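You operate a simulated robot arm through the tools that you are given. There is no shell and no other tool.

The job below is to be done with a simulated robot arm. You get a single attempt, and the scene is never put back.

JOB
Free the panel from the press and weight it on the yellow-tab blotter.
Fine: the knob ends wound up, the tray pushed in; the round weight from beside the press lies on the panel.
Where things are to end (x, y in the base frame): panel within 2 cm of [56, -34].

Only the result counts: the job must be done as asked and must still hold three seconds after the hand-in. Knocking over, shifting, dropping, spilling or breaking anything else fails it.

ROBOT AND FRAMES
A 7-joint arm with a two-finger parallel gripper, fixed in place. Base frame: the origin is on the floor under the middle of its stand, x ahead of it, y to its left, z up. Units: cm, rad, N and s.
With the tool pointing down near the work surface it reaches from about 24 to 68 cm from the base axis. Its first joint turns from -1.152 to 1.152 rad. Payload 2.4 kg.
The tool frame sits at the grasp point between the pads (the TCP): z along the fingers, y along the line on which they close. The tips reach 3 cm beyond it. Largest opening 9.4 cm; finger width 2.8, thickness 1; the body of the gripper, 5 by 9.6 cm, starts 5.5 cm behind the TCP.
Orientation is that of the tool frame in the base frame, as [roll, pitch, yaw] about the fixed x, y, z axes, in that order (R = Rz(yaw) Ry(pitch) Rx(roll)). With the fingers straight down and closing along the base's y, the tool's x points along the base's -x, its y along +y and its z along -z.

CONTROLS
- The arm moves only by the tool servo_tool. Its argument "moves" is a list of rows, each a list of 7 numbers: the shift along the tool's x, y, z in units of 40 mm (1.0 is 40 mm), then the turn, a rotation vector about the tool's x, y, z in units of 4 degrees (1.0 is 4 degrees), then the gripper command, from -1 (shut) to 1 (fully open), values between in proportion. In form: [[tx, ty, tz, wx, wy, wz, hand], ...]. A call has 1 to 20 rows; each row shifts and turns the commanded pose from where the row before left it, along the tool's axes as they then stand. A call with a number of a shift or a turn outside -1 to 1 is refused whole. Each row takes 0.2 s and may step no farther than 5 cm and 0.15 rad from the row before; otherwise, or with a gripper value out of range, the whole call is refused. A pose out of reach is approached as far as the arm can. The call stops where the force on the tool passes 40 N (or 10 N more than at its start, if that is more) or the arm is blocked; 0.2 s more then pass. Each finger travels about 15.3 cm/s and halts on what it meets, pressing with about 44 N; the grip force reading is that of the motor and also rises with nothing between the fingers. The clock runs only during rows and for 0.2 s after the last one: add rows that do not move to give the fingers time. It gives the time, the measured TCP pose, the force on the tool (base axes), the opening and the grip force at its end, in the units of the frame above (readings bear some noise), with the torque about the TCP (base axes, N m) and any sound that the robot's microphone picked up.
- Cameras (640 x 400 px; columns grow to the right, rows downward): "scene" is fixed at [4.66, 48.26, 144.53]; the picture's right is [-0.66, -0.75, 0.00], its down [-0.42, 0.37, -0.83] and it looks along [0.62, -0.55, -0.56] (base axes); focal length 266 px, centre (320, 200). "wrist" rides on the gripper at [7.6, 1.4, -10.3] in the tool frame; the picture's right is [-0.18, 0.98, 0.00], its down [-0.75, -0.14, -0.64] and it looks along [-0.63, -0.12, 0.77] (tool axes); focal length 243 px, centre (320, 200). There is no depth. A picture from a camera that has moved, and an enlarged one, comes with that camera's place and axes in the base frame and with its lens.
- get_image(camera): a new picture of that camera. It takes no simulated time.
- inspect(camera, box): a new picture of the part [left, top, right, bottom] of that camera's present view, enlarged. It takes no simulated time.
- hand_in(): hands the job in; it is judged then, once.

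Places have to be worked out from the pictures, the camera data and where the tool is seen. Open the gripper and draw the arm clear of the work before you hand the job in, unless the task says otherwise.

The tools are called after "Request:" by a JSON object that holds its "api" and its "payload". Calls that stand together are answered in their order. servo_tool: Moves the arm, as the interface text tells. Its arguments: {"type":"object","properties":{"moves":{"type":"array","items":{"type":"array","items":{"type":"number"}}}},"required":["moves"]} The other tools are called the same way: get_image (camera) takes a picture; inspect (camera, box) takes an enlarged picture of a part of a camera's view; hand_in () hands the job in.

At the start:

```text
clock: 0.0
eef_pos: [43.0, 1.87, 131.64]
tool_rot: [-3.142, 0.0, -3.141]
wrist_force: [1.0, -0.2, -0.2]
ft_torque: [0.06, -0.02, 0.03]
opening: 9.42
grasp_force: 0.1
```

scene: 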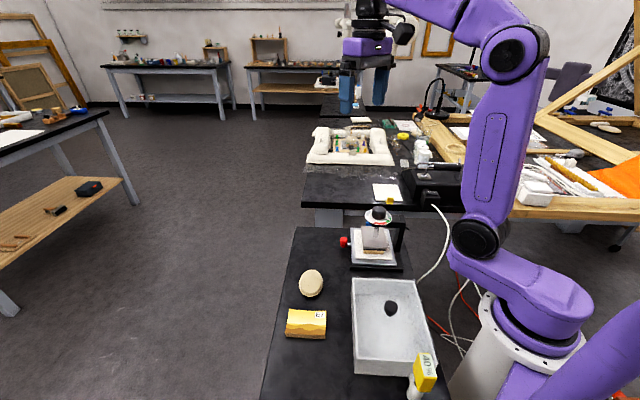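
wrist: 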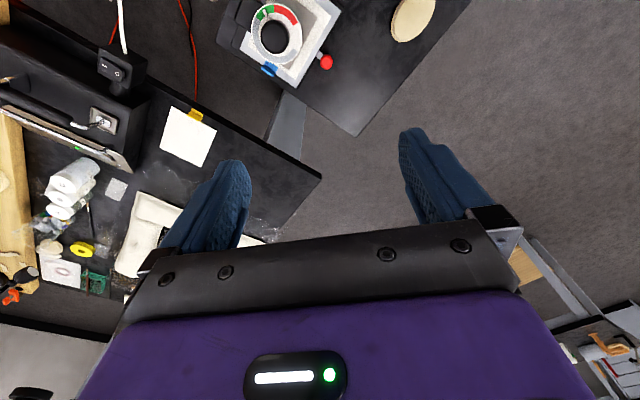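

I'll begin with enlarged pictures of the press and the surroundings before moving anything.

Request:
{"api": "inspect", "payload": {"camera": "scene", "box": [320, 190, 440, 280]}}

Request:
{"api": "inspect", "payload": {"camera": "scene", "box": [260, 220, 460, 400]}}

Request:
{"api": "inspect", "payload": {"camera": "wrist", "box": [200, 0, 460, 150]}}

Request:
{"api": "inspect", "payload": {"camera": "scene", "box": [300, 100, 480, 220]}}

```text
4.44 times, centred on (380, 235) of scene
camera zoom: at [4.66, 48.26, 144.53], right [-0.66, -0.75, 0.0], down [-0.42, 0.37, -0.83], along [0.62, -0.55, -0.56], focal length 1184 px, centre (53, 44)
```

zoom: 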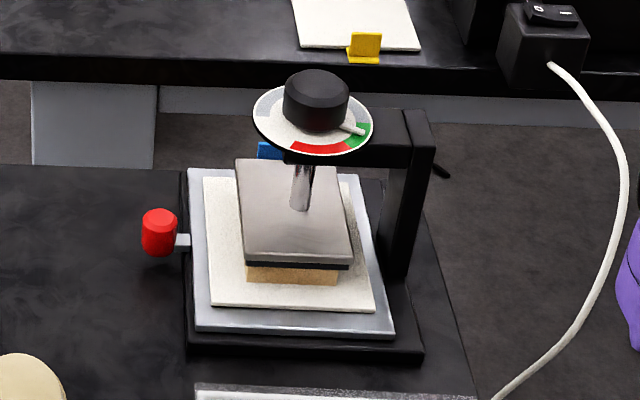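

```text
2.22 times, centred on (360, 310) of scene
camera zoom: at [4.66, 48.26, 144.53], right [-0.66, -0.75, 0.0], down [-0.42, 0.37, -0.83], along [0.62, -0.55, -0.56], focal length 592 px, centre (231, -44)
```

zoom: 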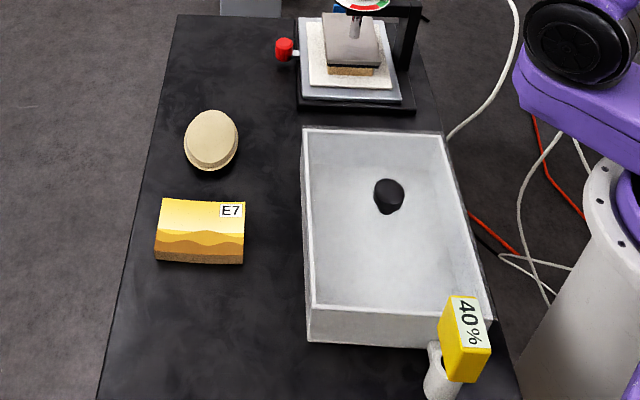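

```text
2.46 times, centred on (330, 75) of wrist
camera zoom: at [35.22, 3.23, 141.89], right [0.18, 0.98, 0.0], down [0.75, -0.14, 0.64], along [0.63, -0.12, -0.77], focal length 597 px, centre (295, 508)
```

zoom: 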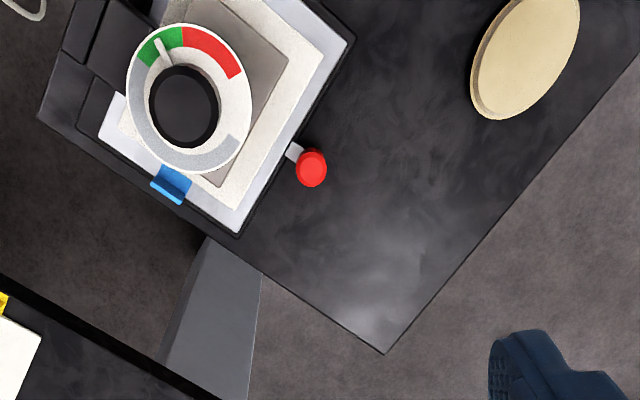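

```text
3.33 times, centred on (390, 160) of scene
camera zoom: at [4.66, 48.26, 144.53], right [-0.66, -0.75, 0.0], down [-0.42, 0.37, -0.83], along [0.62, -0.55, -0.56], focal length 888 px, centre (87, 333)
```

zoom: 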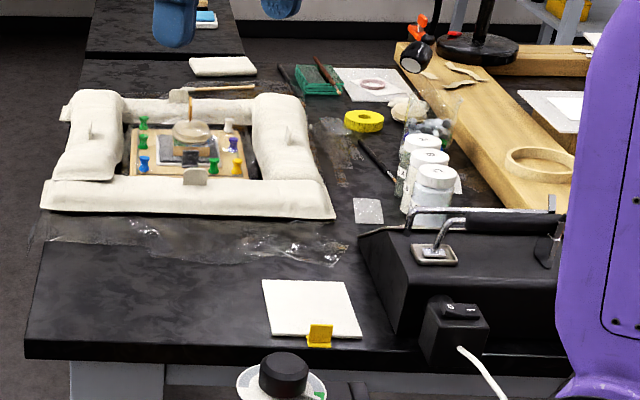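

The press sits on a table turned about 45° (top at z≈84.5). The knob top is near (38,-3.5,101.5) and the red tray handle near (45,2.6,88). I'll move the wrist camera back and lower for a closer look at the press.

Request:
{"api": "servo_tool", "payload": {"moves": [[0.75, 0, 0.6, 0, 0, 0, 1], [0.75, 0, 0.6, 0, 0, 0, 1], [0.75, 0, 0.6, 0, 0, 0, 1], [0.7, 0, 0.5, 0, 0, 0, 1], [0.7, 0, 0.4, 0, 0, 0, 1], [0, 0, 0, 0, 0, 0, 1]]}}

Request:
{"api": "get_image", "payload": {"camera": "wrist"}}

Request:
{"api": "get_image", "payload": {"camera": "scene"}}

```text
clock: 1.4
eef_pos: [28.34, 1.7, 120.93]
tool_rot: [-3.141, 0.0, 3.141]
wrist_force: [0.4, 0.2, -0.2]
ft_torque: [-0.01, -0.02, 0.03]
opening: 9.44
grasp_force: 0.1
```

```text
taken
camera wrist: at [20.63, 3.24, 131.21], right [0.18, 0.98, 0.0], down [0.75, -0.14, 0.64], along [0.63, -0.12, -0.77], focal length 243 px, centre (320, 200)
```

wrist: 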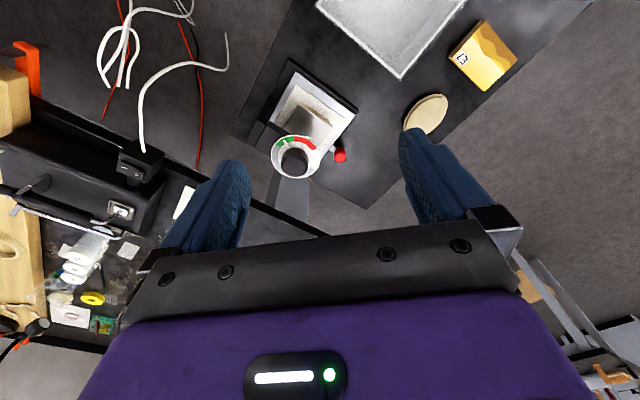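

```text
taken
```

scene: 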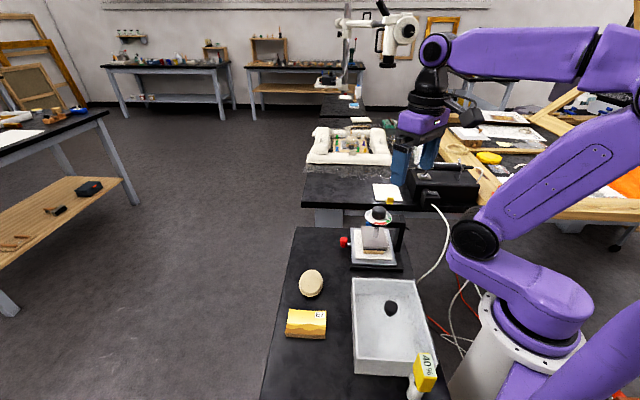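

The whole press is now in the wrist view, so I'll enlarge it and the neighbouring objects.

Request:
{"api": "inspect", "payload": {"camera": "wrist", "box": [220, 50, 380, 210]}}

Request:
{"api": "inspect", "payload": {"camera": "wrist", "box": [320, 0, 540, 150]}}

Request:
{"api": "inspect", "payload": {"camera": "scene", "box": [335, 195, 415, 275]}}

```text
2.50 times, centred on (300, 130) of wrist
camera zoom: at [20.63, 3.24, 131.21], right [0.18, 0.98, 0.0], down [0.75, -0.14, 0.64], along [0.63, -0.12, -0.77], focal length 606 px, centre (370, 375)
```

zoom: 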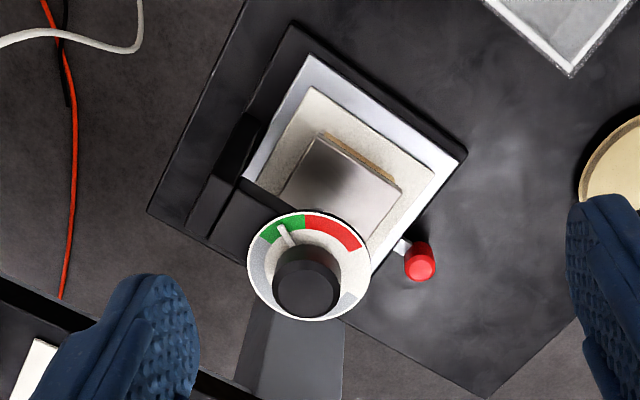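

```text
2.67 times, centred on (430, 75) of wrist
camera zoom: at [20.63, 3.24, 131.21], right [0.18, 0.98, 0.0], down [0.75, -0.14, 0.64], along [0.63, -0.12, -0.77], focal length 647 px, centre (27, 533)
```

zoom: 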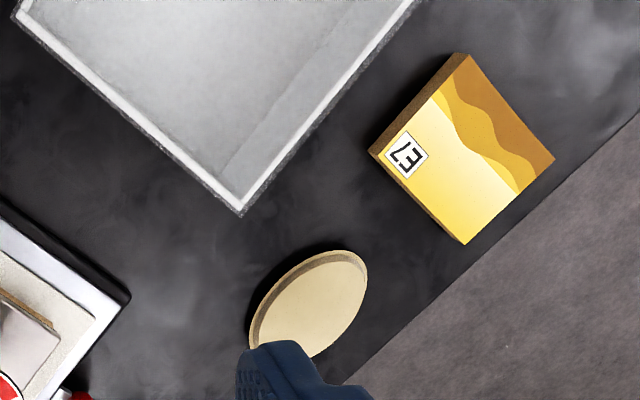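

```text
5.00 times, centred on (375, 235) of scene
camera zoom: at [4.66, 48.26, 144.53], right [-0.66, -0.75, 0.0], down [-0.42, 0.37, -0.83], along [0.62, -0.55, -0.56], focal length 1332 px, centre (45, 25)
```

zoom: 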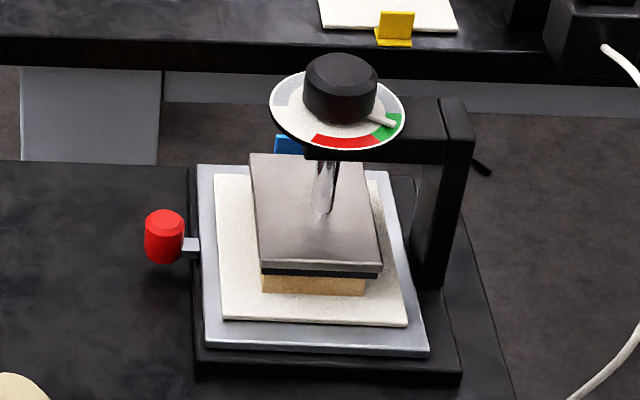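

The pointer sits in the green zone; counter-clockwise from above leads away from red, which should unwind the screw. Next I'll look at the objects beside the press (cream disc, E7 block, dark pebble) to identify the round weight.

Request:
{"api": "servo_tool", "payload": {"moves": [[0, 0.9, 0.6, 0, 0, 0, 1], [0, 0.9, 0.6, 0, 0, 0, 1], [0, 0.9, 0.6, 0, 0, 0, 1], [0, 0.9, 0.6, 0, 0, 0, 1], [0, 0.9, 0.6, 0, 0, 0, 1], [0, 0, 0, 0, 0, 0, 1]]}}

Request:
{"api": "get_image", "payload": {"camera": "wrist"}}

Request:
{"api": "inspect", "payload": {"camera": "scene", "box": [275, 255, 445, 400]}}

```text
clock: 2.8
eef_pos: [28.37, 19.76, 108.76]
tool_rot: [3.141, 0.001, 3.141]
wrist_force: [0.2, -0.6, -0.3]
ft_torque: [0.0, 0.02, 0.02]
opening: 9.38
grasp_force: 0.2
```

```text
taken
camera wrist: at [20.62, 21.19, 119.07], right [0.18, 0.98, 0.0], down [0.75, -0.14, 0.64], along [0.63, -0.12, -0.77], focal length 243 px, centre (320, 200)
```

wrist: 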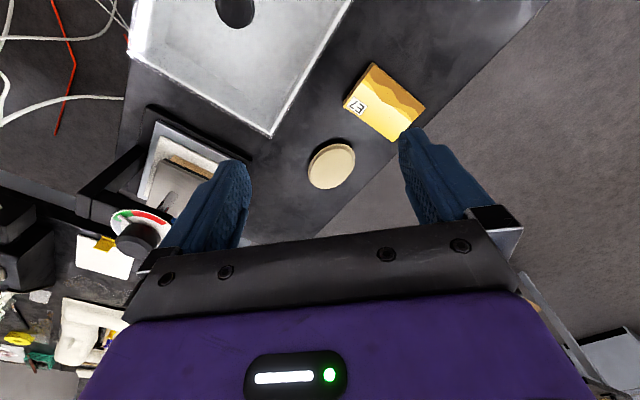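

```text
2.76 times, centred on (360, 328) of scene
camera zoom: at [4.66, 48.26, 144.53], right [-0.66, -0.75, 0.0], down [-0.42, 0.37, -0.83], along [0.62, -0.55, -0.56], focal length 735 px, centre (210, -152)
```

zoom: 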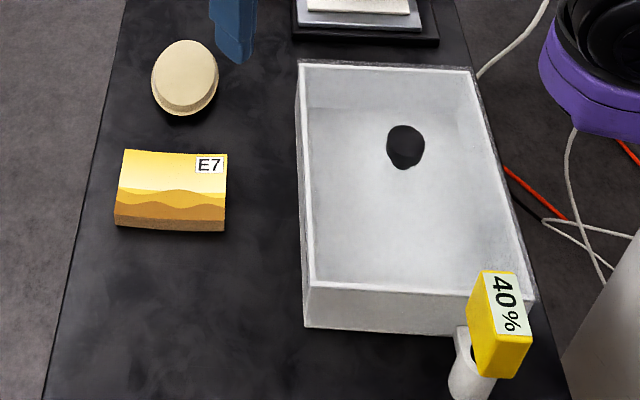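

Request:
{"api": "inspect", "payload": {"camera": "wrist", "box": [280, 40, 460, 200]}}

Request:
{"api": "inspect", "payload": {"camera": "wrist", "box": [90, 90, 260, 270]}}

```text
2.50 times, centred on (370, 120) of wrist
camera zoom: at [20.62, 21.19, 119.07], right [0.18, 0.98, 0.0], down [0.75, -0.14, 0.64], along [0.63, -0.12, -0.77], focal length 606 px, centre (195, 400)
```

zoom: 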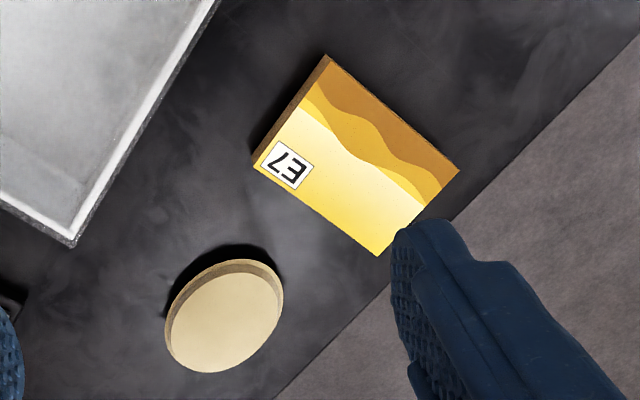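

```text
2.22 times, centred on (175, 180) of wrist
camera zoom: at [20.62, 21.19, 119.07], right [0.18, 0.98, 0.0], down [0.75, -0.14, 0.64], along [0.63, -0.12, -0.77], focal length 539 px, centre (642, 244)
```

zoom: 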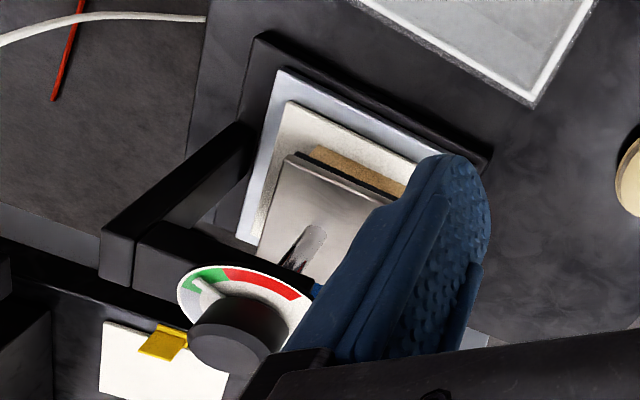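

The cream oval beside the press looks like a domed, bevelled block about 8 × 6 cm. I'll tilt the camera back to see the dark thing in the white tub, so I can tell which is the weight.

Request:
{"api": "servo_tool", "payload": {"moves": [[0, -0.4, 0, 0, 1, 0, 1], [0, -0.4, 0, 0, 1, 0, 1], [0, -0.4, 0, 0, 1, 0, 1], [0, -0.4, 0, 0, 1, 0, 1], [0, -0.4, 0, 0, 1, 0, 1], [0, 0, 0, 0, 1, 0, 1], [0, 0, 0, 0, 0, 0, 1]]}}

Request:
{"api": "get_image", "payload": {"camera": "wrist"}}

```text
clock: 4.4
eef_pos: [28.38, 11.75, 108.9]
tool_rot: [-3.141, -0.422, -3.141]
wrist_force: [0.1, -0.3, -0.4]
ft_torque: [0.0, 0.02, 0.01]
opening: 9.41
grasp_force: 0.1
```

```text
taken
camera wrist: at [25.44, 13.22, 121.37], right [0.17, 0.98, -0.07], down [0.95, -0.14, 0.28], along [0.26, -0.12, -0.96], focal length 243 px, centre (320, 200)
```

wrist: 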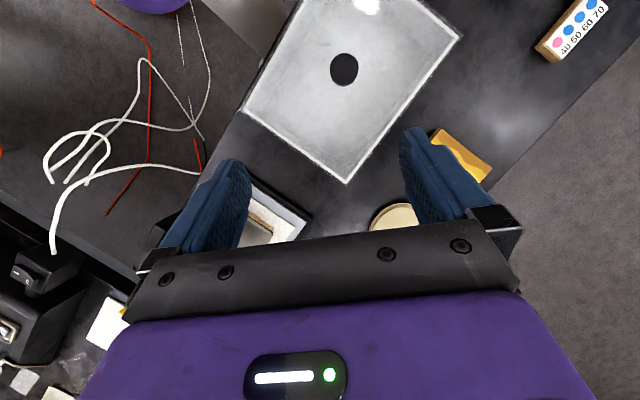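

Request:
{"api": "inspect", "payload": {"camera": "wrist", "box": [240, 0, 460, 190]}}

Request:
{"api": "inspect", "payload": {"camera": "wrist", "box": [230, 170, 330, 260]}}

Request:
{"api": "inspect", "payload": {"camera": "wrist", "box": [500, 0, 640, 90]}}

```text
2.11 times, centred on (350, 95) of wrist
camera zoom: at [25.44, 13.22, 121.37], right [0.17, 0.98, -0.07], down [0.95, -0.14, 0.28], along [0.26, -0.12, -0.96], focal length 511 px, centre (257, 421)
```

zoom: 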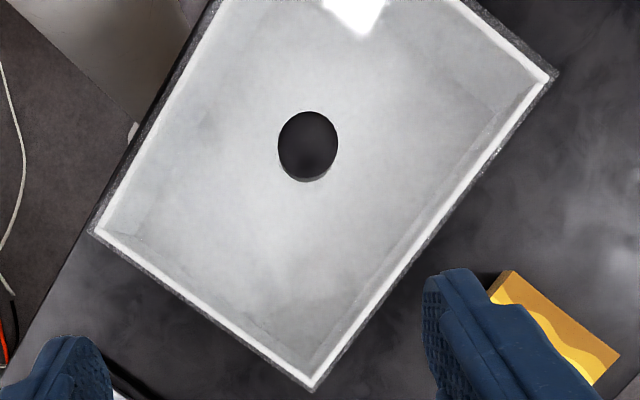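

```text
4.44 times, centred on (280, 215) of wrist
camera zoom: at [25.44, 13.22, 121.37], right [0.17, 0.98, -0.07], down [0.95, -0.14, 0.28], along [0.26, -0.12, -0.96], focal length 1078 px, centre (498, 133)
```

zoom: 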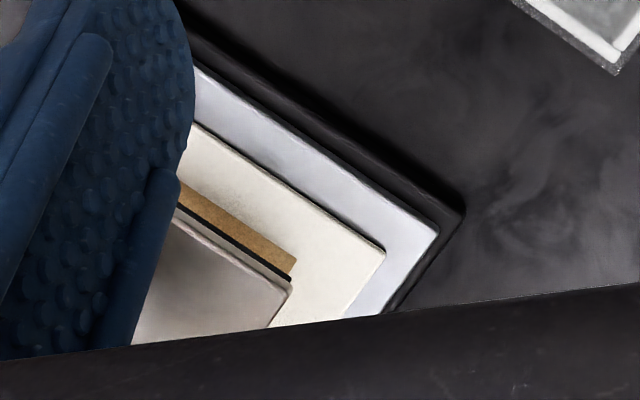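

```text
4.44 times, centred on (570, 45) of wrist
camera zoom: at [25.44, 13.22, 121.37], right [0.17, 0.98, -0.07], down [0.95, -0.14, 0.28], along [0.26, -0.12, -0.96], focal length 1078 px, centre (-791, 889)
```

zoom: 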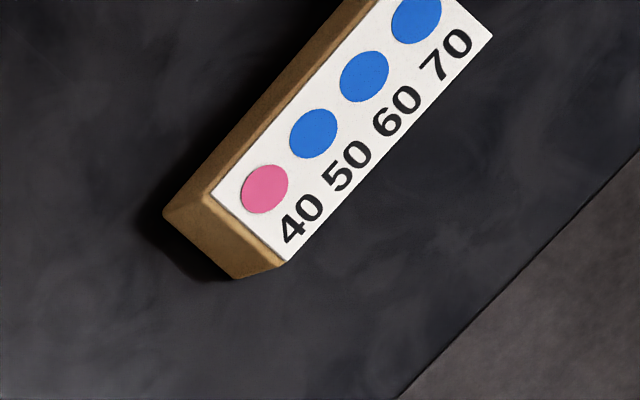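

The dark disc in the tub is roughly 4 cm across, but it lies inside the tub rather than beside the press. I'll shift to get a near-vertical look at the cream object and check its shape.

Request:
{"api": "servo_tool", "payload": {"moves": [[-0.57, 0.7, -0.26, 0, 0, 0, 1], [-0.57, 0.7, -0.26, 0, 0, 0, 1], [-0.57, 0.7, -0.26, 0, 0, 0, 1], [-0.57, 0.7, -0.26, 0, 0, 0, 1], [0, 0, 0, 0, 1, 0, 1], [0, 0, 0, 0, 1, 0, 1], [0, 0, 0, 0, 0, 0, 1]]}}

Request:
{"api": "get_image", "payload": {"camera": "wrist"}}

```text
clock: 6.0
eef_pos: [38.44, 22.87, 108.78]
tool_rot: [-3.141, -0.558, 3.14]
wrist_force: [-0.3, -0.2, -0.8]
ft_torque: [0.02, -0.02, 0.04]
opening: 9.42
grasp_force: 0.1
```

```text
taken
camera wrist: at [37.27, 24.4, 121.55], right [0.16, 0.98, -0.1], down [0.98, -0.14, 0.14], along [0.13, -0.12, -0.98], focal length 243 px, centre (320, 200)
```

wrist: 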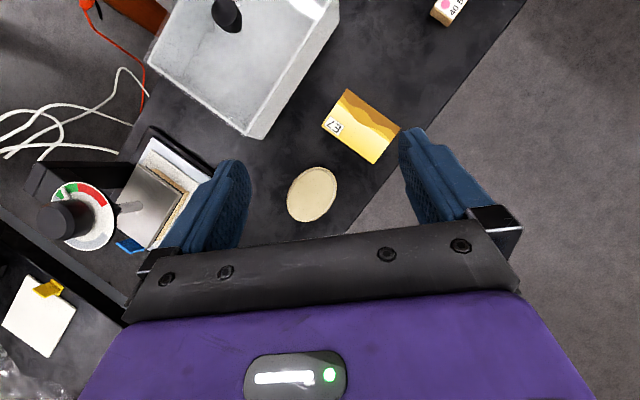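

Request:
{"api": "inspect", "payload": {"camera": "wrist", "box": [270, 70, 410, 230]}}

Request:
{"api": "inspect", "payload": {"camera": "wrist", "box": [20, 100, 240, 270]}}

Request:
{"api": "inspect", "payload": {"camera": "wrist", "box": [140, 0, 350, 140]}}

```text
2.50 times, centred on (340, 150) of wrist
camera zoom: at [37.27, 24.4, 121.55], right [0.16, 0.98, -0.1], down [0.98, -0.14, 0.14], along [0.13, -0.12, -0.98], focal length 606 px, centre (270, 325)
```

zoom: 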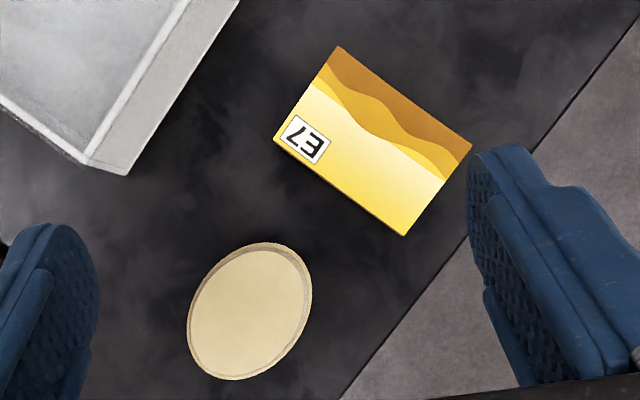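

```text
2.35 times, centred on (130, 185) of wrist
camera zoom: at [37.27, 24.4, 121.55], right [0.16, 0.98, -0.1], down [0.98, -0.14, 0.14], along [0.13, -0.12, -0.98], focal length 571 px, centre (767, 235)
```

zoom: 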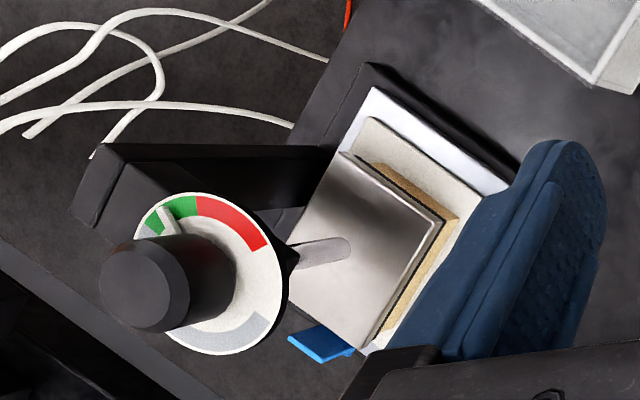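

```text
2.86 times, centred on (245, 70) of wrist
camera zoom: at [37.27, 24.4, 121.55], right [0.16, 0.98, -0.1], down [0.98, -0.14, 0.14], along [0.13, -0.12, -0.98], focal length 693 px, centre (534, 571)
```

zoom: 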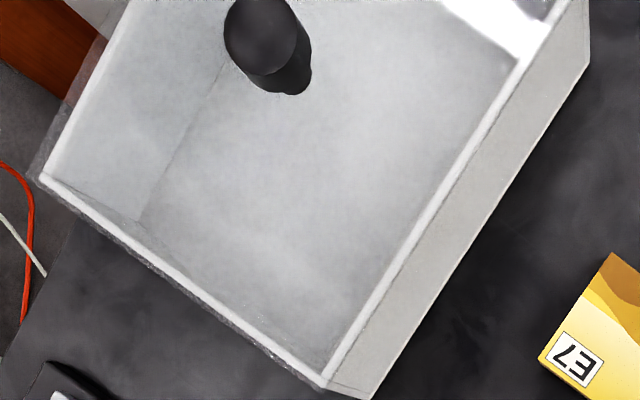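

The tub has a clear lid and the dark disc is its knob, so the cream oval at about (40.4, 19.4) is the round weight. The press knob axis works out at about (38.3, -3.6), with the disc at z≈99 and the knob top at z≈101.5. I'll untilt the tool and hover above the knob.

Request:
{"api": "servo_tool", "payload": {"moves": [[0, -0.82, 0, 0, -1, 0, 1], [0, -0.82, 0, 0, -1, 0, 1], [0, -0.82, 0, 0, -1, 0, 1], [0, -0.82, 0, 0, -1, 0, 1], [0, -0.82, 0, 0, -1, 0, 1], [0, -0.82, 0, 0, -1, 0, 1], [0, -0.82, 0, 0, -1, 0, 1], [0, -0.82, 0, 0, -1, 0, 1], [0, 0, 0, 0, 0, 0, 1]]}}

Request:
{"api": "get_image", "payload": {"camera": "wrist"}}

Request:
{"api": "get_image", "payload": {"camera": "scene"}}

```text
clock: 8.0
eef_pos: [38.45, -3.32, 109.15]
tool_rot: [3.141, 0.001, 3.141]
wrist_force: [0.9, 0.0, -0.2]
ft_torque: [-0.04, 0.03, -0.02]
opening: 9.38
grasp_force: 0.0
```

```text
taken
camera wrist: at [30.54, -1.78, 119.39], right [0.18, 0.98, 0.0], down [0.75, -0.14, 0.64], along [0.63, -0.12, -0.77], focal length 243 px, centre (320, 200)
```

wrist: 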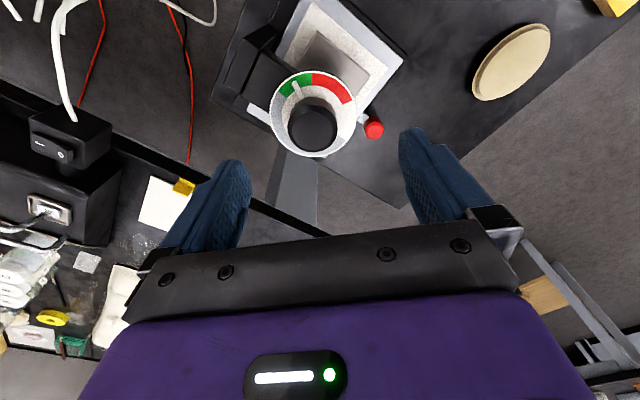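

```text
taken
```

scene: 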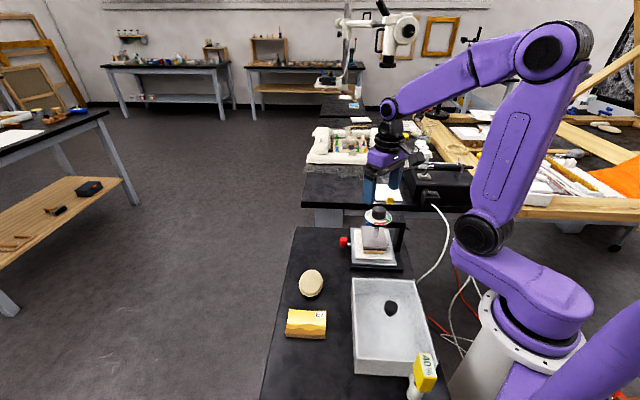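

Request:
{"api": "inspect", "payload": {"camera": "wrist", "box": [250, 20, 410, 180]}}

Request:
{"api": "inspect", "payload": {"camera": "scene", "box": [335, 150, 425, 250]}}

```text
2.50 times, centred on (330, 100) of wrist
camera zoom: at [30.54, -1.78, 119.39], right [0.18, 0.98, 0.0], down [0.75, -0.14, 0.64], along [0.63, -0.12, -0.77], focal length 606 px, centre (295, 450)
```

zoom: 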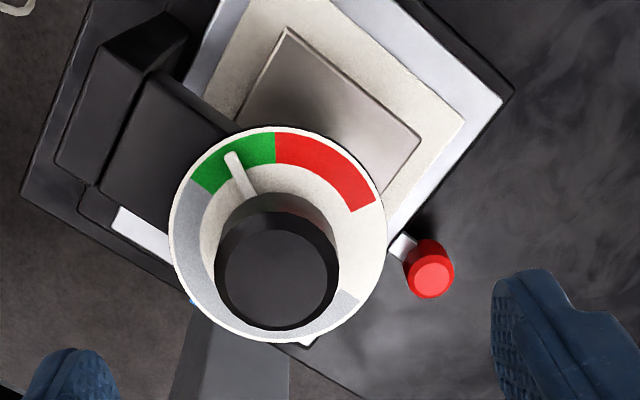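

```text
4.00 times, centred on (380, 200) of scene
camera zoom: at [4.66, 48.26, 144.53], right [-0.66, -0.75, 0.0], down [-0.42, 0.37, -0.83], along [0.62, -0.55, -0.56], focal length 1065 px, centre (80, 200)
```

zoom: 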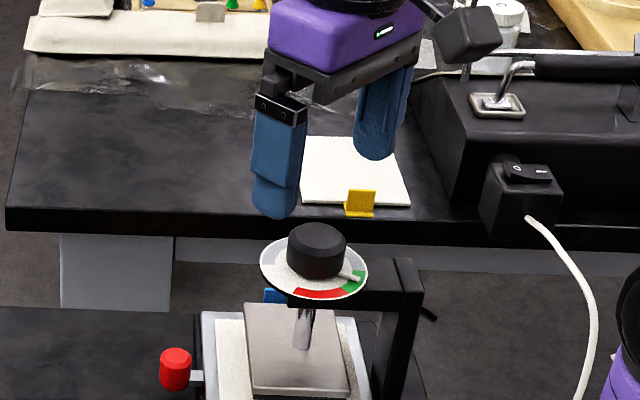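

The dial's gray arc runs counter-clockwise from green by about 180°, so "wound up" should be the far gray end. The knob axis is about (38.1,-3.7); I'll descend so the tips overlap the upper half of the knob, clear of the pointer.

Request:
{"api": "servo_tool", "payload": {"moves": [[0.09, -0.1, 0.5, 0, 0, 0, 1], [0, 0, 0.5, 0, 0, 0, 1], [0, 0, 0.47, 0, 0, 0, 1], [0, 0, 0, 0, 0, 0, 1]]}}

Request:
{"api": "get_image", "payload": {"camera": "wrist"}}

Request:
{"api": "inspect", "payload": {"camera": "scene", "box": [335, 150, 425, 250]}}

```text
clock: 9.0
eef_pos: [38.14, -3.47, 103.16]
tool_rot: [3.14, -0.001, 3.141]
wrist_force: [-0.2, 0.0, -0.5]
ft_torque: [-0.02, 0.01, 0.01]
opening: 9.38
grasp_force: 0.0
```

```text
taken
camera wrist: at [30.4, -2.05, 113.41], right [0.18, 0.98, 0.0], down [0.75, -0.14, 0.64], along [0.63, -0.12, -0.77], focal length 243 px, centre (320, 200)
```

wrist: 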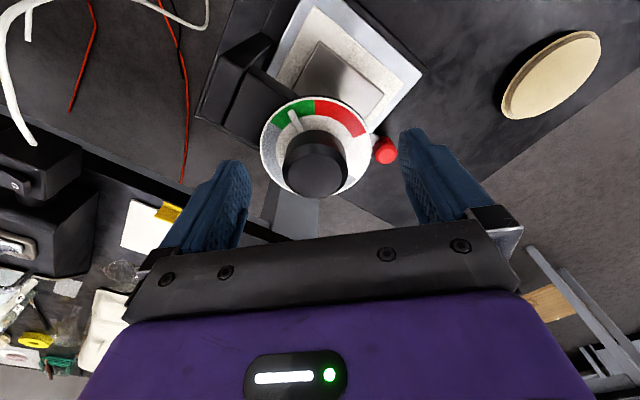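

```text
4.00 times, centred on (380, 200) of scene
camera zoom: at [4.66, 48.26, 144.53], right [-0.66, -0.75, 0.0], down [-0.42, 0.37, -0.83], along [0.62, -0.55, -0.56], focal length 1065 px, centre (80, 200)
```

zoom: 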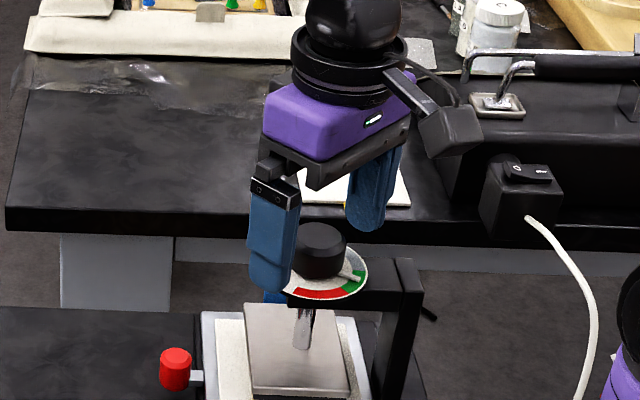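

Request:
{"api": "inspect", "payload": {"camera": "wrist", "box": [230, 80, 420, 220]}}

```text
2.86 times, centred on (325, 150) of wrist
camera zoom: at [30.4, -2.05, 113.41], right [0.18, 0.98, 0.0], down [0.75, -0.14, 0.64], along [0.63, -0.12, -0.77], focal length 693 px, centre (306, 343)
```

zoom: 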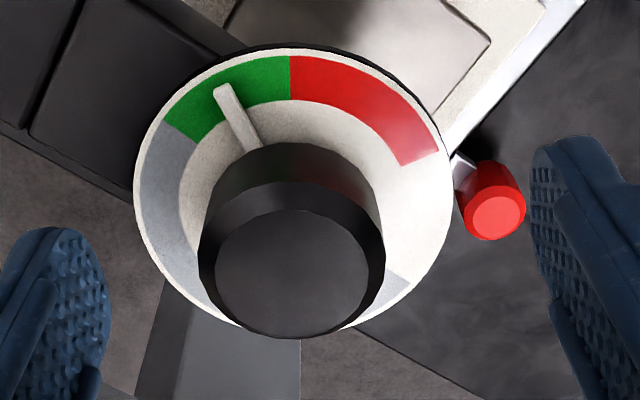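

The knob centre reads about (38.0,-3.75), nearly centred between the fingers. I'll nudge slightly and close on it.

Request:
{"api": "servo_tool", "payload": {"moves": [[0.03, -0.07, 0.0, 0, 0, 0, 1], [0, 0, 0, 0, 0, 0, -1], [0, 0, 0, 0, 0, 0, -1], [0, 0, 0, 0, 0, 0, -1]]}}

Request:
{"api": "get_image", "payload": {"camera": "wrist"}}

```text
clock: 10.0
eef_pos: [37.99, -3.98, 103.08]
tool_rot: [3.142, 0.0, 3.141]
wrist_force: [0.9, 2.8, -2.8]
ft_torque: [-0.12, -0.26, 0.02]
opening: 3.95
grasp_force: 45.6
```

```text
taken
camera wrist: at [30.27, -2.41, 113.4], right [0.18, 0.98, 0.0], down [0.75, -0.14, 0.64], along [0.63, -0.12, -0.77], focal length 243 px, centre (320, 200)
```

wrist: 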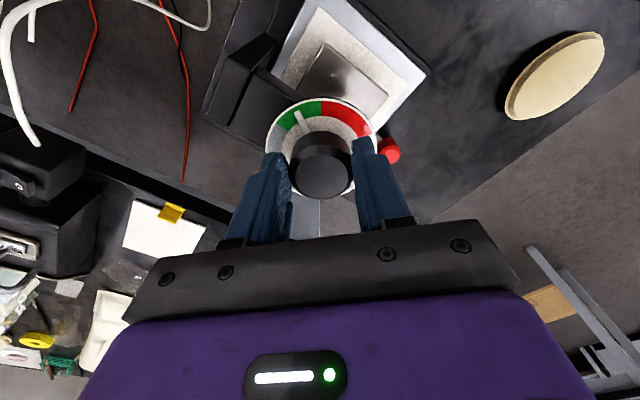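

The knob is held (3.95 cm). I'll turn counter-clockwise from above (negative tool z) by 20° and check the readings.

Request:
{"api": "servo_tool", "payload": {"moves": [[0, 0, 0, 0, 0, -1, -1], [0, 0, 0, 0, 0, -1, -1], [0, 0, 0, 0, 0, -1, -1], [0, 0, 0, 0, 0, -1, -1], [0, 0, 0, 0, 0, -1, -1]]}}

Request:
{"api": "get_image", "payload": {"camera": "wrist"}}

Request:
{"api": "inspect", "payload": {"camera": "scene", "box": [335, 190, 415, 270]}}

```text
clock: 11.2
eef_pos: [38.08, -4.1, 103.01]
tool_rot: [-3.139, 0.005, -2.792]
wrist_force: [2.9, -3.2, 32.3]
ft_torque: [0.34, -0.49, -0.04]
opening: 3.96
grasp_force: 45.1
```

```text
taken
camera wrist: at [30.21, -5.27, 113.34], right [-0.16, 0.99, 0.0], down [0.75, 0.13, 0.65], along [0.64, 0.1, -0.76], focal length 243 px, centre (320, 200)
```

wrist: 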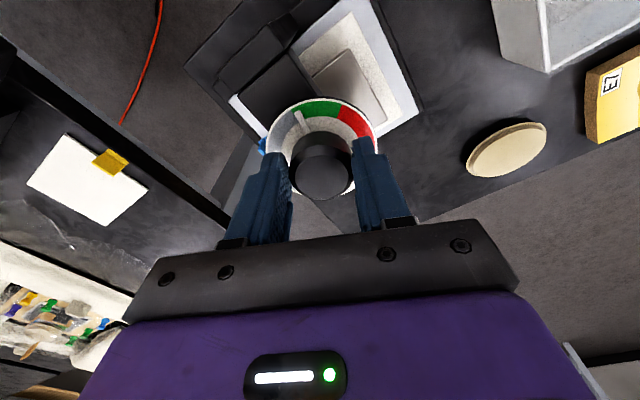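

```text
5.00 times, centred on (375, 230) of scene
camera zoom: at [4.63, 48.26, 144.53], right [-0.66, -0.75, 0.0], down [-0.42, 0.37, -0.83], along [0.62, -0.55, -0.56], focal length 1332 px, centre (45, 50)
```

zoom: 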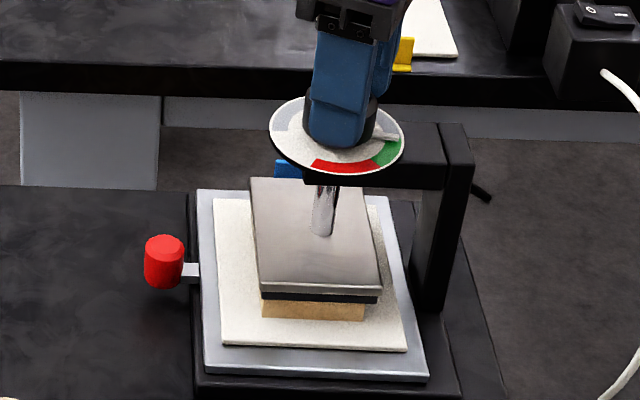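

The pointer has turned with the knob, but an upward force of 32 N has built, so the knob rises as it unwinds. I'll lift the tool a little to relieve that and measure the response.

Request:
{"api": "servo_tool", "payload": {"moves": [[0, 0, -0.025, 0, 0, 0, -1], [0, 0, 0, 0, 0, 0, -1]]}}

```text
clock: 11.8
eef_pos: [37.96, -4.07, 103.06]
tool_rot: [-3.14, 0.002, -2.793]
wrist_force: [17.0, -5.3, -9.2]
ft_torque: [0.39, -0.96, -0.04]
opening: 3.96
grasp_force: 44.7
```

Stiffness is roughly 40 N/mm, so the knob rises about 0.8 mm per 20°. I'll continue turning with a matching rise per row and a small sideways relief.

Request:
{"api": "servo_tool", "payload": {"moves": [[-0.01, -0.005, 0, 0, 0, 0, -1], [0, 0, -0.003, 0, 0, -1, -1], [0, 0, -0.003, 0, 0, -1, -1], [0, 0, -0.004, 0, 0, -1, -1], [0, 0, -0.004, 0, 0, -1, -1], [0, 0, -0.004, 0, 0, -1, -1]]}}

```text
clock: 13.0
eef_pos: [38.09, -4.13, 103.1]
tool_rot: [-3.135, 0.001, -2.541]
wrist_force: [5.5, -2.8, -11.2]
ft_torque: [-0.25, 0.12, -0.04]
opening: 3.94
grasp_force: 44.9
stopped in row 5: the force on the tool passed its limit at 42 N (the readings are from after the stop); the commanded pose is now the measured one
```

Request:
{"api": "get_image", "payload": {"camera": "wrist"}}

Request:
{"api": "inspect", "payload": {"camera": "scene", "box": [335, 190, 415, 270]}}

Request:
{"api": "inspect", "payload": {"camera": "wrist", "box": [230, 60, 430, 210]}}

```text
taken
camera wrist: at [30.83, -7.22, 113.37], right [-0.4, 0.91, 0.0], down [0.7, 0.31, 0.64], along [0.59, 0.26, -0.77], focal length 243 px, centre (320, 200)
```

wrist: 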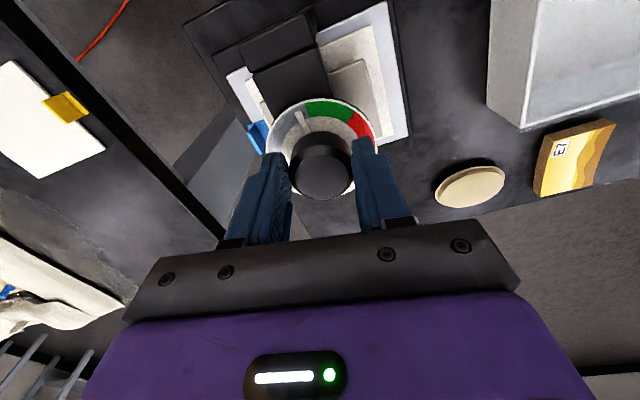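

```text
5.00 times, centred on (375, 230) of scene
camera zoom: at [4.69, 48.25, 144.53], right [-0.66, -0.75, 0.0], down [-0.42, 0.37, -0.83], along [0.62, -0.55, -0.56], focal length 1332 px, centre (45, 50)
```

zoom: 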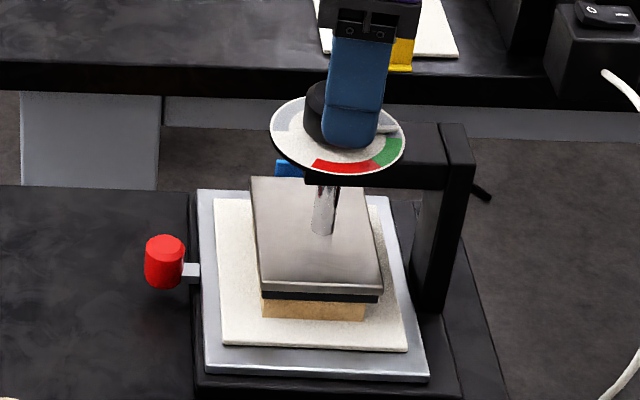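

```text
2.67 times, centred on (330, 135) of wrist
camera zoom: at [30.83, -7.22, 113.37], right [-0.4, 0.91, 0.0], down [0.7, 0.31, 0.64], along [0.59, 0.26, -0.77], focal length 647 px, centre (293, 373)
```

zoom: 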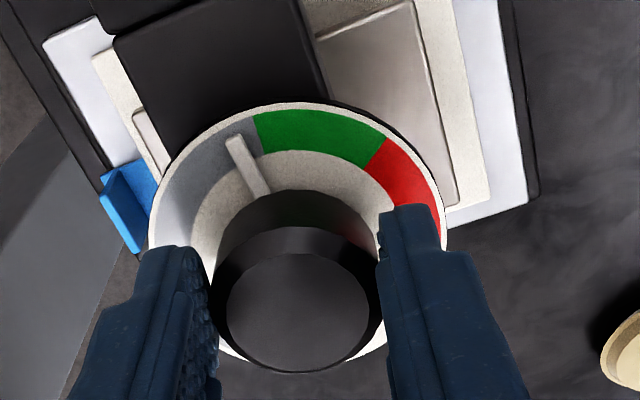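

The pointer has moved into gray with the knob. To avoid force build-up I'll try a lighter grip (smaller closing command) and read the grip force.

Request:
{"api": "servo_tool", "payload": {"moves": [[0, 0, 0, 0, 0, 0, -0.25], [0, 0, 0, 0, 0, 0, -0.25]]}}

```text
clock: 13.6
eef_pos: [38.09, -4.23, 103.12]
tool_rot: [-3.138, 0.003, -2.54]
wrist_force: [9.7, -7.9, -15.7]
ft_torque: [0.01, -0.2, -0.07]
opening: 3.96
grasp_force: 45.3
```

Request:
{"api": "servo_tool", "payload": {"moves": [[0, 0, 0, 0, 0, 0, -0.165], [0, 0, 0, 0, 0, 0, -0.165]]}}

```text
clock: 14.2
eef_pos: [38.04, -4.21, 103.14]
tool_rot: [-3.137, 0.001, -2.539]
wrist_force: [1.9, -3.0, 0.9]
ft_torque: [-0.09, -0.04, -0.01]
opening: 4.14
grasp_force: 1.9
```

Request:
{"api": "servo_tool", "payload": {"moves": [[0, 0, 0, 0, 0, 0, -0.22], [0, 0, 0, 0, 0, 0, -0.22]]}}

```text
clock: 14.8
eef_pos: [38.06, -4.11, 103.19]
tool_rot: [-3.139, 0.001, -2.54]
wrist_force: [3.3, -6.2, 3.1]
ft_torque: [-0.12, -0.1, -0.02]
opening: 4.04
grasp_force: 3.2
```

Request:
{"api": "servo_tool", "payload": {"moves": [[0, 0, 0, 0, 0, 0, -0.235], [0, 0, 0, 0, 0, 0, -0.235]]}}

```text
clock: 15.4
eef_pos: [38.08, -4.13, 103.12]
tool_rot: [-3.139, 0.002, -2.539]
wrist_force: [4.4, -6.6, 3.5]
ft_torque: [-0.17, -0.16, -0.04]
opening: 4.03
grasp_force: 4.3
```

The grip force is now adjustable (about 4 N). I'll tighten slightly and turn 12° with this light grip.

Request:
{"api": "servo_tool", "payload": {"moves": [[0, 0, 0, 0, 0, 0, -0.26], [0, 0, 0, 0, 0, -1, -0.26], [0, 0, 0, 0, 0, -1, -0.26], [0, 0, 0, 0, 0, -1, -0.26]]}}

Request:
{"api": "inspect", "payload": {"camera": "wrist", "box": [230, 60, 430, 210]}}

```text
clock: 16.4
eef_pos: [38.15, -4.09, 103.2]
tool_rot: [-3.136, 0.002, -2.327]
wrist_force: [7.5, -9.7, -1.2]
ft_torque: [-0.32, -0.07, -0.08]
opening: 4.18
grasp_force: 5.8
```

```text
2.67 times, centred on (330, 135) of wrist
camera zoom: at [31.64, -8.66, 113.45], right [-0.59, 0.81, 0.0], down [0.62, 0.45, 0.64], along [0.52, 0.38, -0.77], focal length 647 px, centre (293, 373)
```

zoom: 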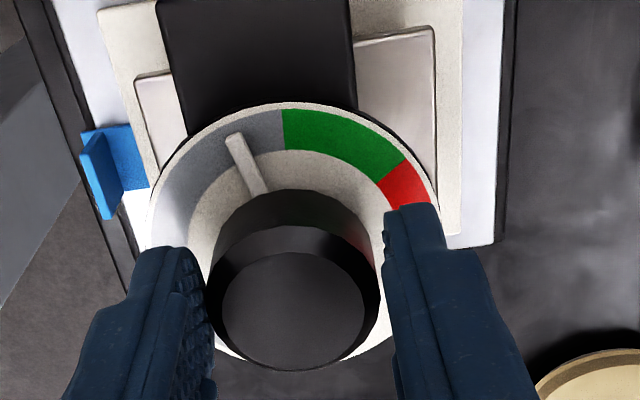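

The knob turns along with a light grip and only small forces. I'll continue counter-clockwise in larger batches.

Request:
{"api": "servo_tool", "payload": {"moves": [[0, 0, 0, 0, 0, -1, -0.26], [0, 0, 0, 0, 0, -1, -0.26], [0, 0, 0, 0, 0, -1, -0.26], [0, 0, 0, 0, 0, -1, -0.26], [0, 0, 0, 0, 0, -1, -0.26], [0, 0, 0, 0, 0, -1, -0.26]]}}

Request:
{"api": "inspect", "payload": {"camera": "wrist", "box": [230, 60, 430, 210]}}

Request:
{"api": "inspect", "payload": {"camera": "scene", "box": [335, 190, 415, 270]}}

```text
clock: 17.8
eef_pos: [38.22, -4.06, 103.15]
tool_rot: [-3.134, -0.001, -1.91]
wrist_force: [17.0, -6.3, 6.5]
ft_torque: [-0.17, -0.43, -0.08]
opening: 4.49
grasp_force: 8.9
```

```text
2.67 times, centred on (330, 135) of wrist
camera zoom: at [34.09, -10.7, 113.36], right [-0.87, 0.5, -0.01], down [0.38, 0.67, 0.64], along [0.33, 0.55, -0.77], focal length 647 px, centre (293, 373)
```

zoom: 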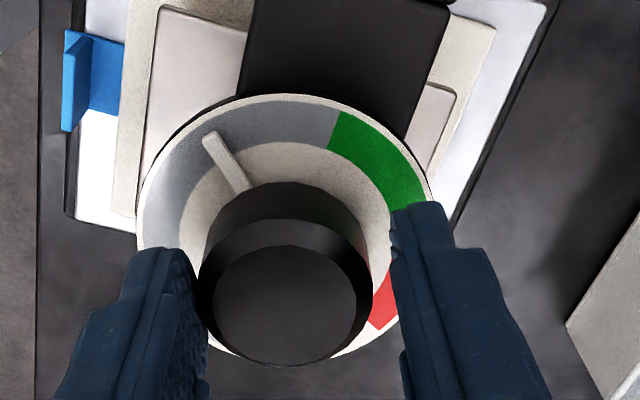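

```text
5.00 times, centred on (375, 230) of scene
camera zoom: at [4.7, 48.24, 144.53], right [-0.66, -0.75, 0.0], down [-0.42, 0.37, -0.83], along [0.62, -0.55, -0.56], focal length 1332 px, centre (45, 50)
```

zoom: 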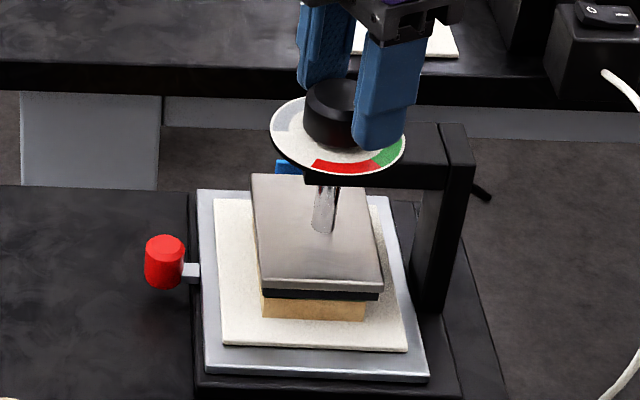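

The knob is rubbing on one finger: its centre reads about (38.28,-4.1), so I'll shift the tool 2 mm along -tool y to recentre, then keep turning.

Request:
{"api": "servo_tool", "payload": {"moves": [[0, -0.05, 0, 0, 0, 0, -0.26], [0, 0, 0, 0, 0, 0, -0.26]]}}

```text
clock: 18.4
eef_pos: [38.25, -4.29, 103.03]
tool_rot: [-3.136, 0.0, -1.91]
wrist_force: [13.4, -3.5, 3.2]
ft_torque: [0.05, -0.42, -0.03]
opening: 4.24
grasp_force: 6.9
```

Request:
{"api": "servo_tool", "payload": {"moves": [[0, -0.06, 0, 0, 0, 0, -0.26], [0, 0, 0, 0, 0, 0, -0.26]]}}

Request:
{"api": "inspect", "payload": {"camera": "wrist", "box": [230, 60, 430, 210]}}

```text
clock: 19.0
eef_pos: [38.41, -4.3, 103.14]
tool_rot: [3.141, -0.001, -1.912]
wrist_force: [7.7, -2.7, 0.0]
ft_torque: [0.02, -0.04, -0.04]
opening: 3.95
grasp_force: 45.1
```

```text
2.67 times, centred on (330, 135) of wrist
camera zoom: at [34.39, -10.83, 113.37], right [-0.87, 0.5, 0.0], down [0.38, 0.66, 0.64], along [0.32, 0.55, -0.77], focal length 647 px, centre (293, 373)
```

zoom: 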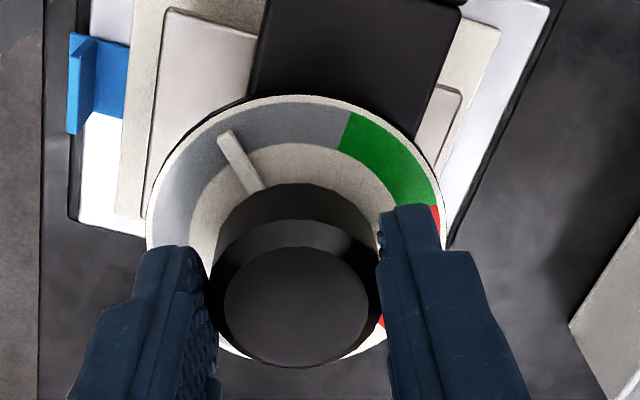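

Both fingers now grip again. Combining the two grips, the knob axis is near (38.5,-4.0); I'll loosen, shift 3 mm along -tool x to centre on it, re-grip lightly and continue turning.

Request:
{"api": "servo_tool", "payload": {"moves": [[0, 0, 0, 0, 0, 0, -0.1], [-0.07, 0, 0, 0, 0, 0, -0.1], [0, 0, 0, 0, 0, 0, -0.26], [0, 0, 0, 0, 0, 0, -0.26], [0, 0, 0, 0, 0, -1, -0.26], [0, 0, 0, 0, 0, -1, -0.26], [0, 0, 0, 0, 0, -1, -0.26]]}}

Request:
{"api": "inspect", "payload": {"camera": "wrist", "box": [230, 60, 430, 210]}}

```text
clock: 20.6
eef_pos: [38.58, -4.08, 103.2]
tool_rot: [-3.14, -0.002, -1.699]
wrist_force: [1.6, 2.6, -21.5]
ft_torque: [-0.79, 0.04, 0.01]
opening: 3.94
grasp_force: 45.2
```

```text
2.67 times, centred on (330, 135) of wrist
camera zoom: at [35.97, -11.29, 113.4], right [-0.95, 0.31, 0.0], down [0.24, 0.73, 0.64], along [0.2, 0.61, -0.77], focal length 647 px, centre (293, 373)
```

zoom: 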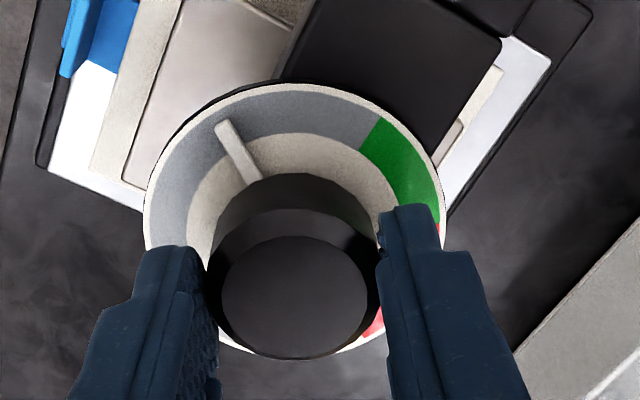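

Well centred now with low lateral force. I'll reset the grip to shed the vertical force and turn a further 24°.

Request:
{"api": "servo_tool", "payload": {"moves": [[0, 0, 0, 0, 0, 0, -0.15], [0, 0, 0, 0, 0, 0, -0.25], [0, 0, 0, 0, 0, 0, -0.25], [0, 0, 0, 0, 0, -1, -0.25], [0, 0, 0, 0, 0, -1, -0.25], [0, 0, 0, 0, 0, -1, -0.25], [0, 0, 0, 0, 0, -1, -0.25], [0, 0, 0, 0, 0, -1, -0.25], [0, 0, 0, 0, 0, -1, -0.25]]}}

Request:
{"api": "inspect", "payload": {"camera": "wrist", "box": [230, 60, 430, 210]}}

Request:
{"api": "inspect", "payload": {"camera": "scene", "box": [335, 190, 415, 270]}}

```text
clock: 22.6
eef_pos: [38.44, -3.97, 103.12]
tool_rot: [-3.141, -0.005, -1.281]
wrist_force: [-8.3, 1.3, 29.2]
ft_torque: [0.14, 0.45, 0.05]
opening: 3.94
grasp_force: 44.4
```

```text
2.67 times, centred on (330, 135) of wrist
camera zoom: at [39.2, -11.67, 113.47], right [-0.99, -0.1, 0.0], down [-0.08, 0.76, 0.64], along [-0.06, 0.64, -0.77], focal length 647 px, centre (293, 373)
```

zoom: 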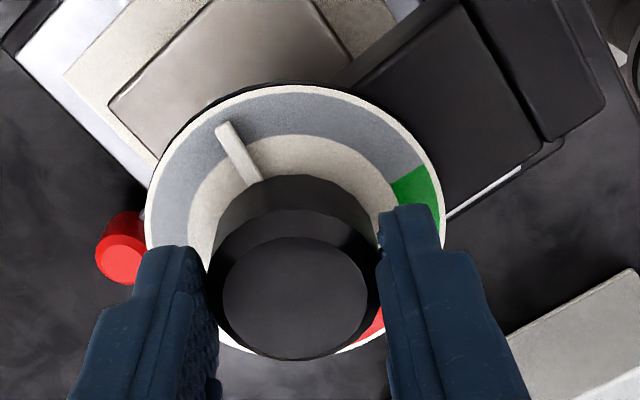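

```text
5.00 times, centred on (375, 230) of scene
camera zoom: at [4.6, 48.27, 144.53], right [-0.66, -0.75, 0.0], down [-0.42, 0.37, -0.83], along [0.62, -0.55, -0.56], focal length 1332 px, centre (45, 50)
```

zoom: 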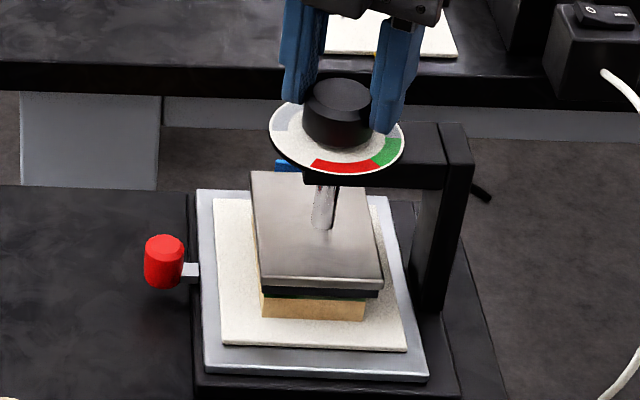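

The platen is visibly rising (about 5 mm). Continuing: re-grip to drop the vertical force and turn another 24°.

Request:
{"api": "servo_tool", "payload": {"moves": [[0, 0, 0, 0, 0, 0, -0.15], [0, 0, 0, 0, 0, 0, -0.25], [0, 0, 0, 0, 0, 0, -0.25], [0, 0, 0, 0, 0, -1, -0.25], [0, 0, 0, 0, 0, -1, -0.25], [0, 0, 0, 0, 0, -1, -0.25], [0, 0, 0, 0, 0, -1, -0.25], [0, 0, 0, 0, 0, -1, -0.25], [0, 0, 0, 0, 0, -1, -0.25]]}}

Request:
{"api": "inspect", "payload": {"camera": "wrist", "box": [230, 60, 430, 210]}}

Request:
{"api": "inspect", "payload": {"camera": "scene", "box": [335, 190, 415, 270]}}

```text
clock: 24.6
eef_pos: [38.67, -4.02, 103.19]
tool_rot: [-3.141, -0.004, -0.862]
wrist_force: [-0.7, -1.3, -23.2]
ft_torque: [-0.46, -0.78, 0.01]
opening: 3.97
grasp_force: 45.1
```

```text
2.67 times, centred on (330, 135) of wrist
camera zoom: at [42.34, -10.64, 113.45], right [-0.87, -0.5, 0.0], down [-0.38, 0.67, 0.64], along [-0.32, 0.55, -0.77], focal length 647 px, centre (293, 373)
```

zoom: 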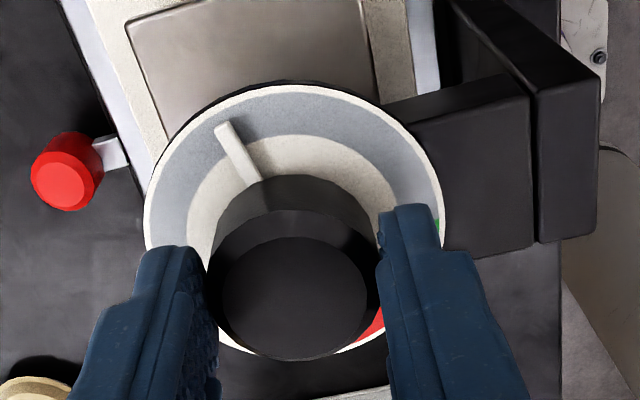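

```text
5.00 times, centred on (375, 230) of scene
camera zoom: at [4.69, 48.26, 144.53], right [-0.66, -0.75, 0.0], down [-0.42, 0.37, -0.83], along [0.62, -0.55, -0.56], focal length 1332 px, centre (45, 50)
```

zoom: 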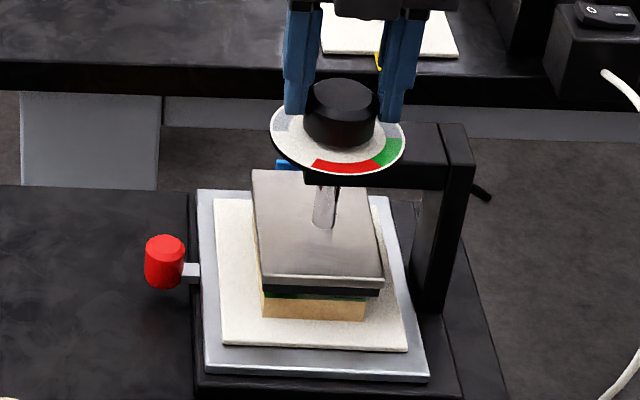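

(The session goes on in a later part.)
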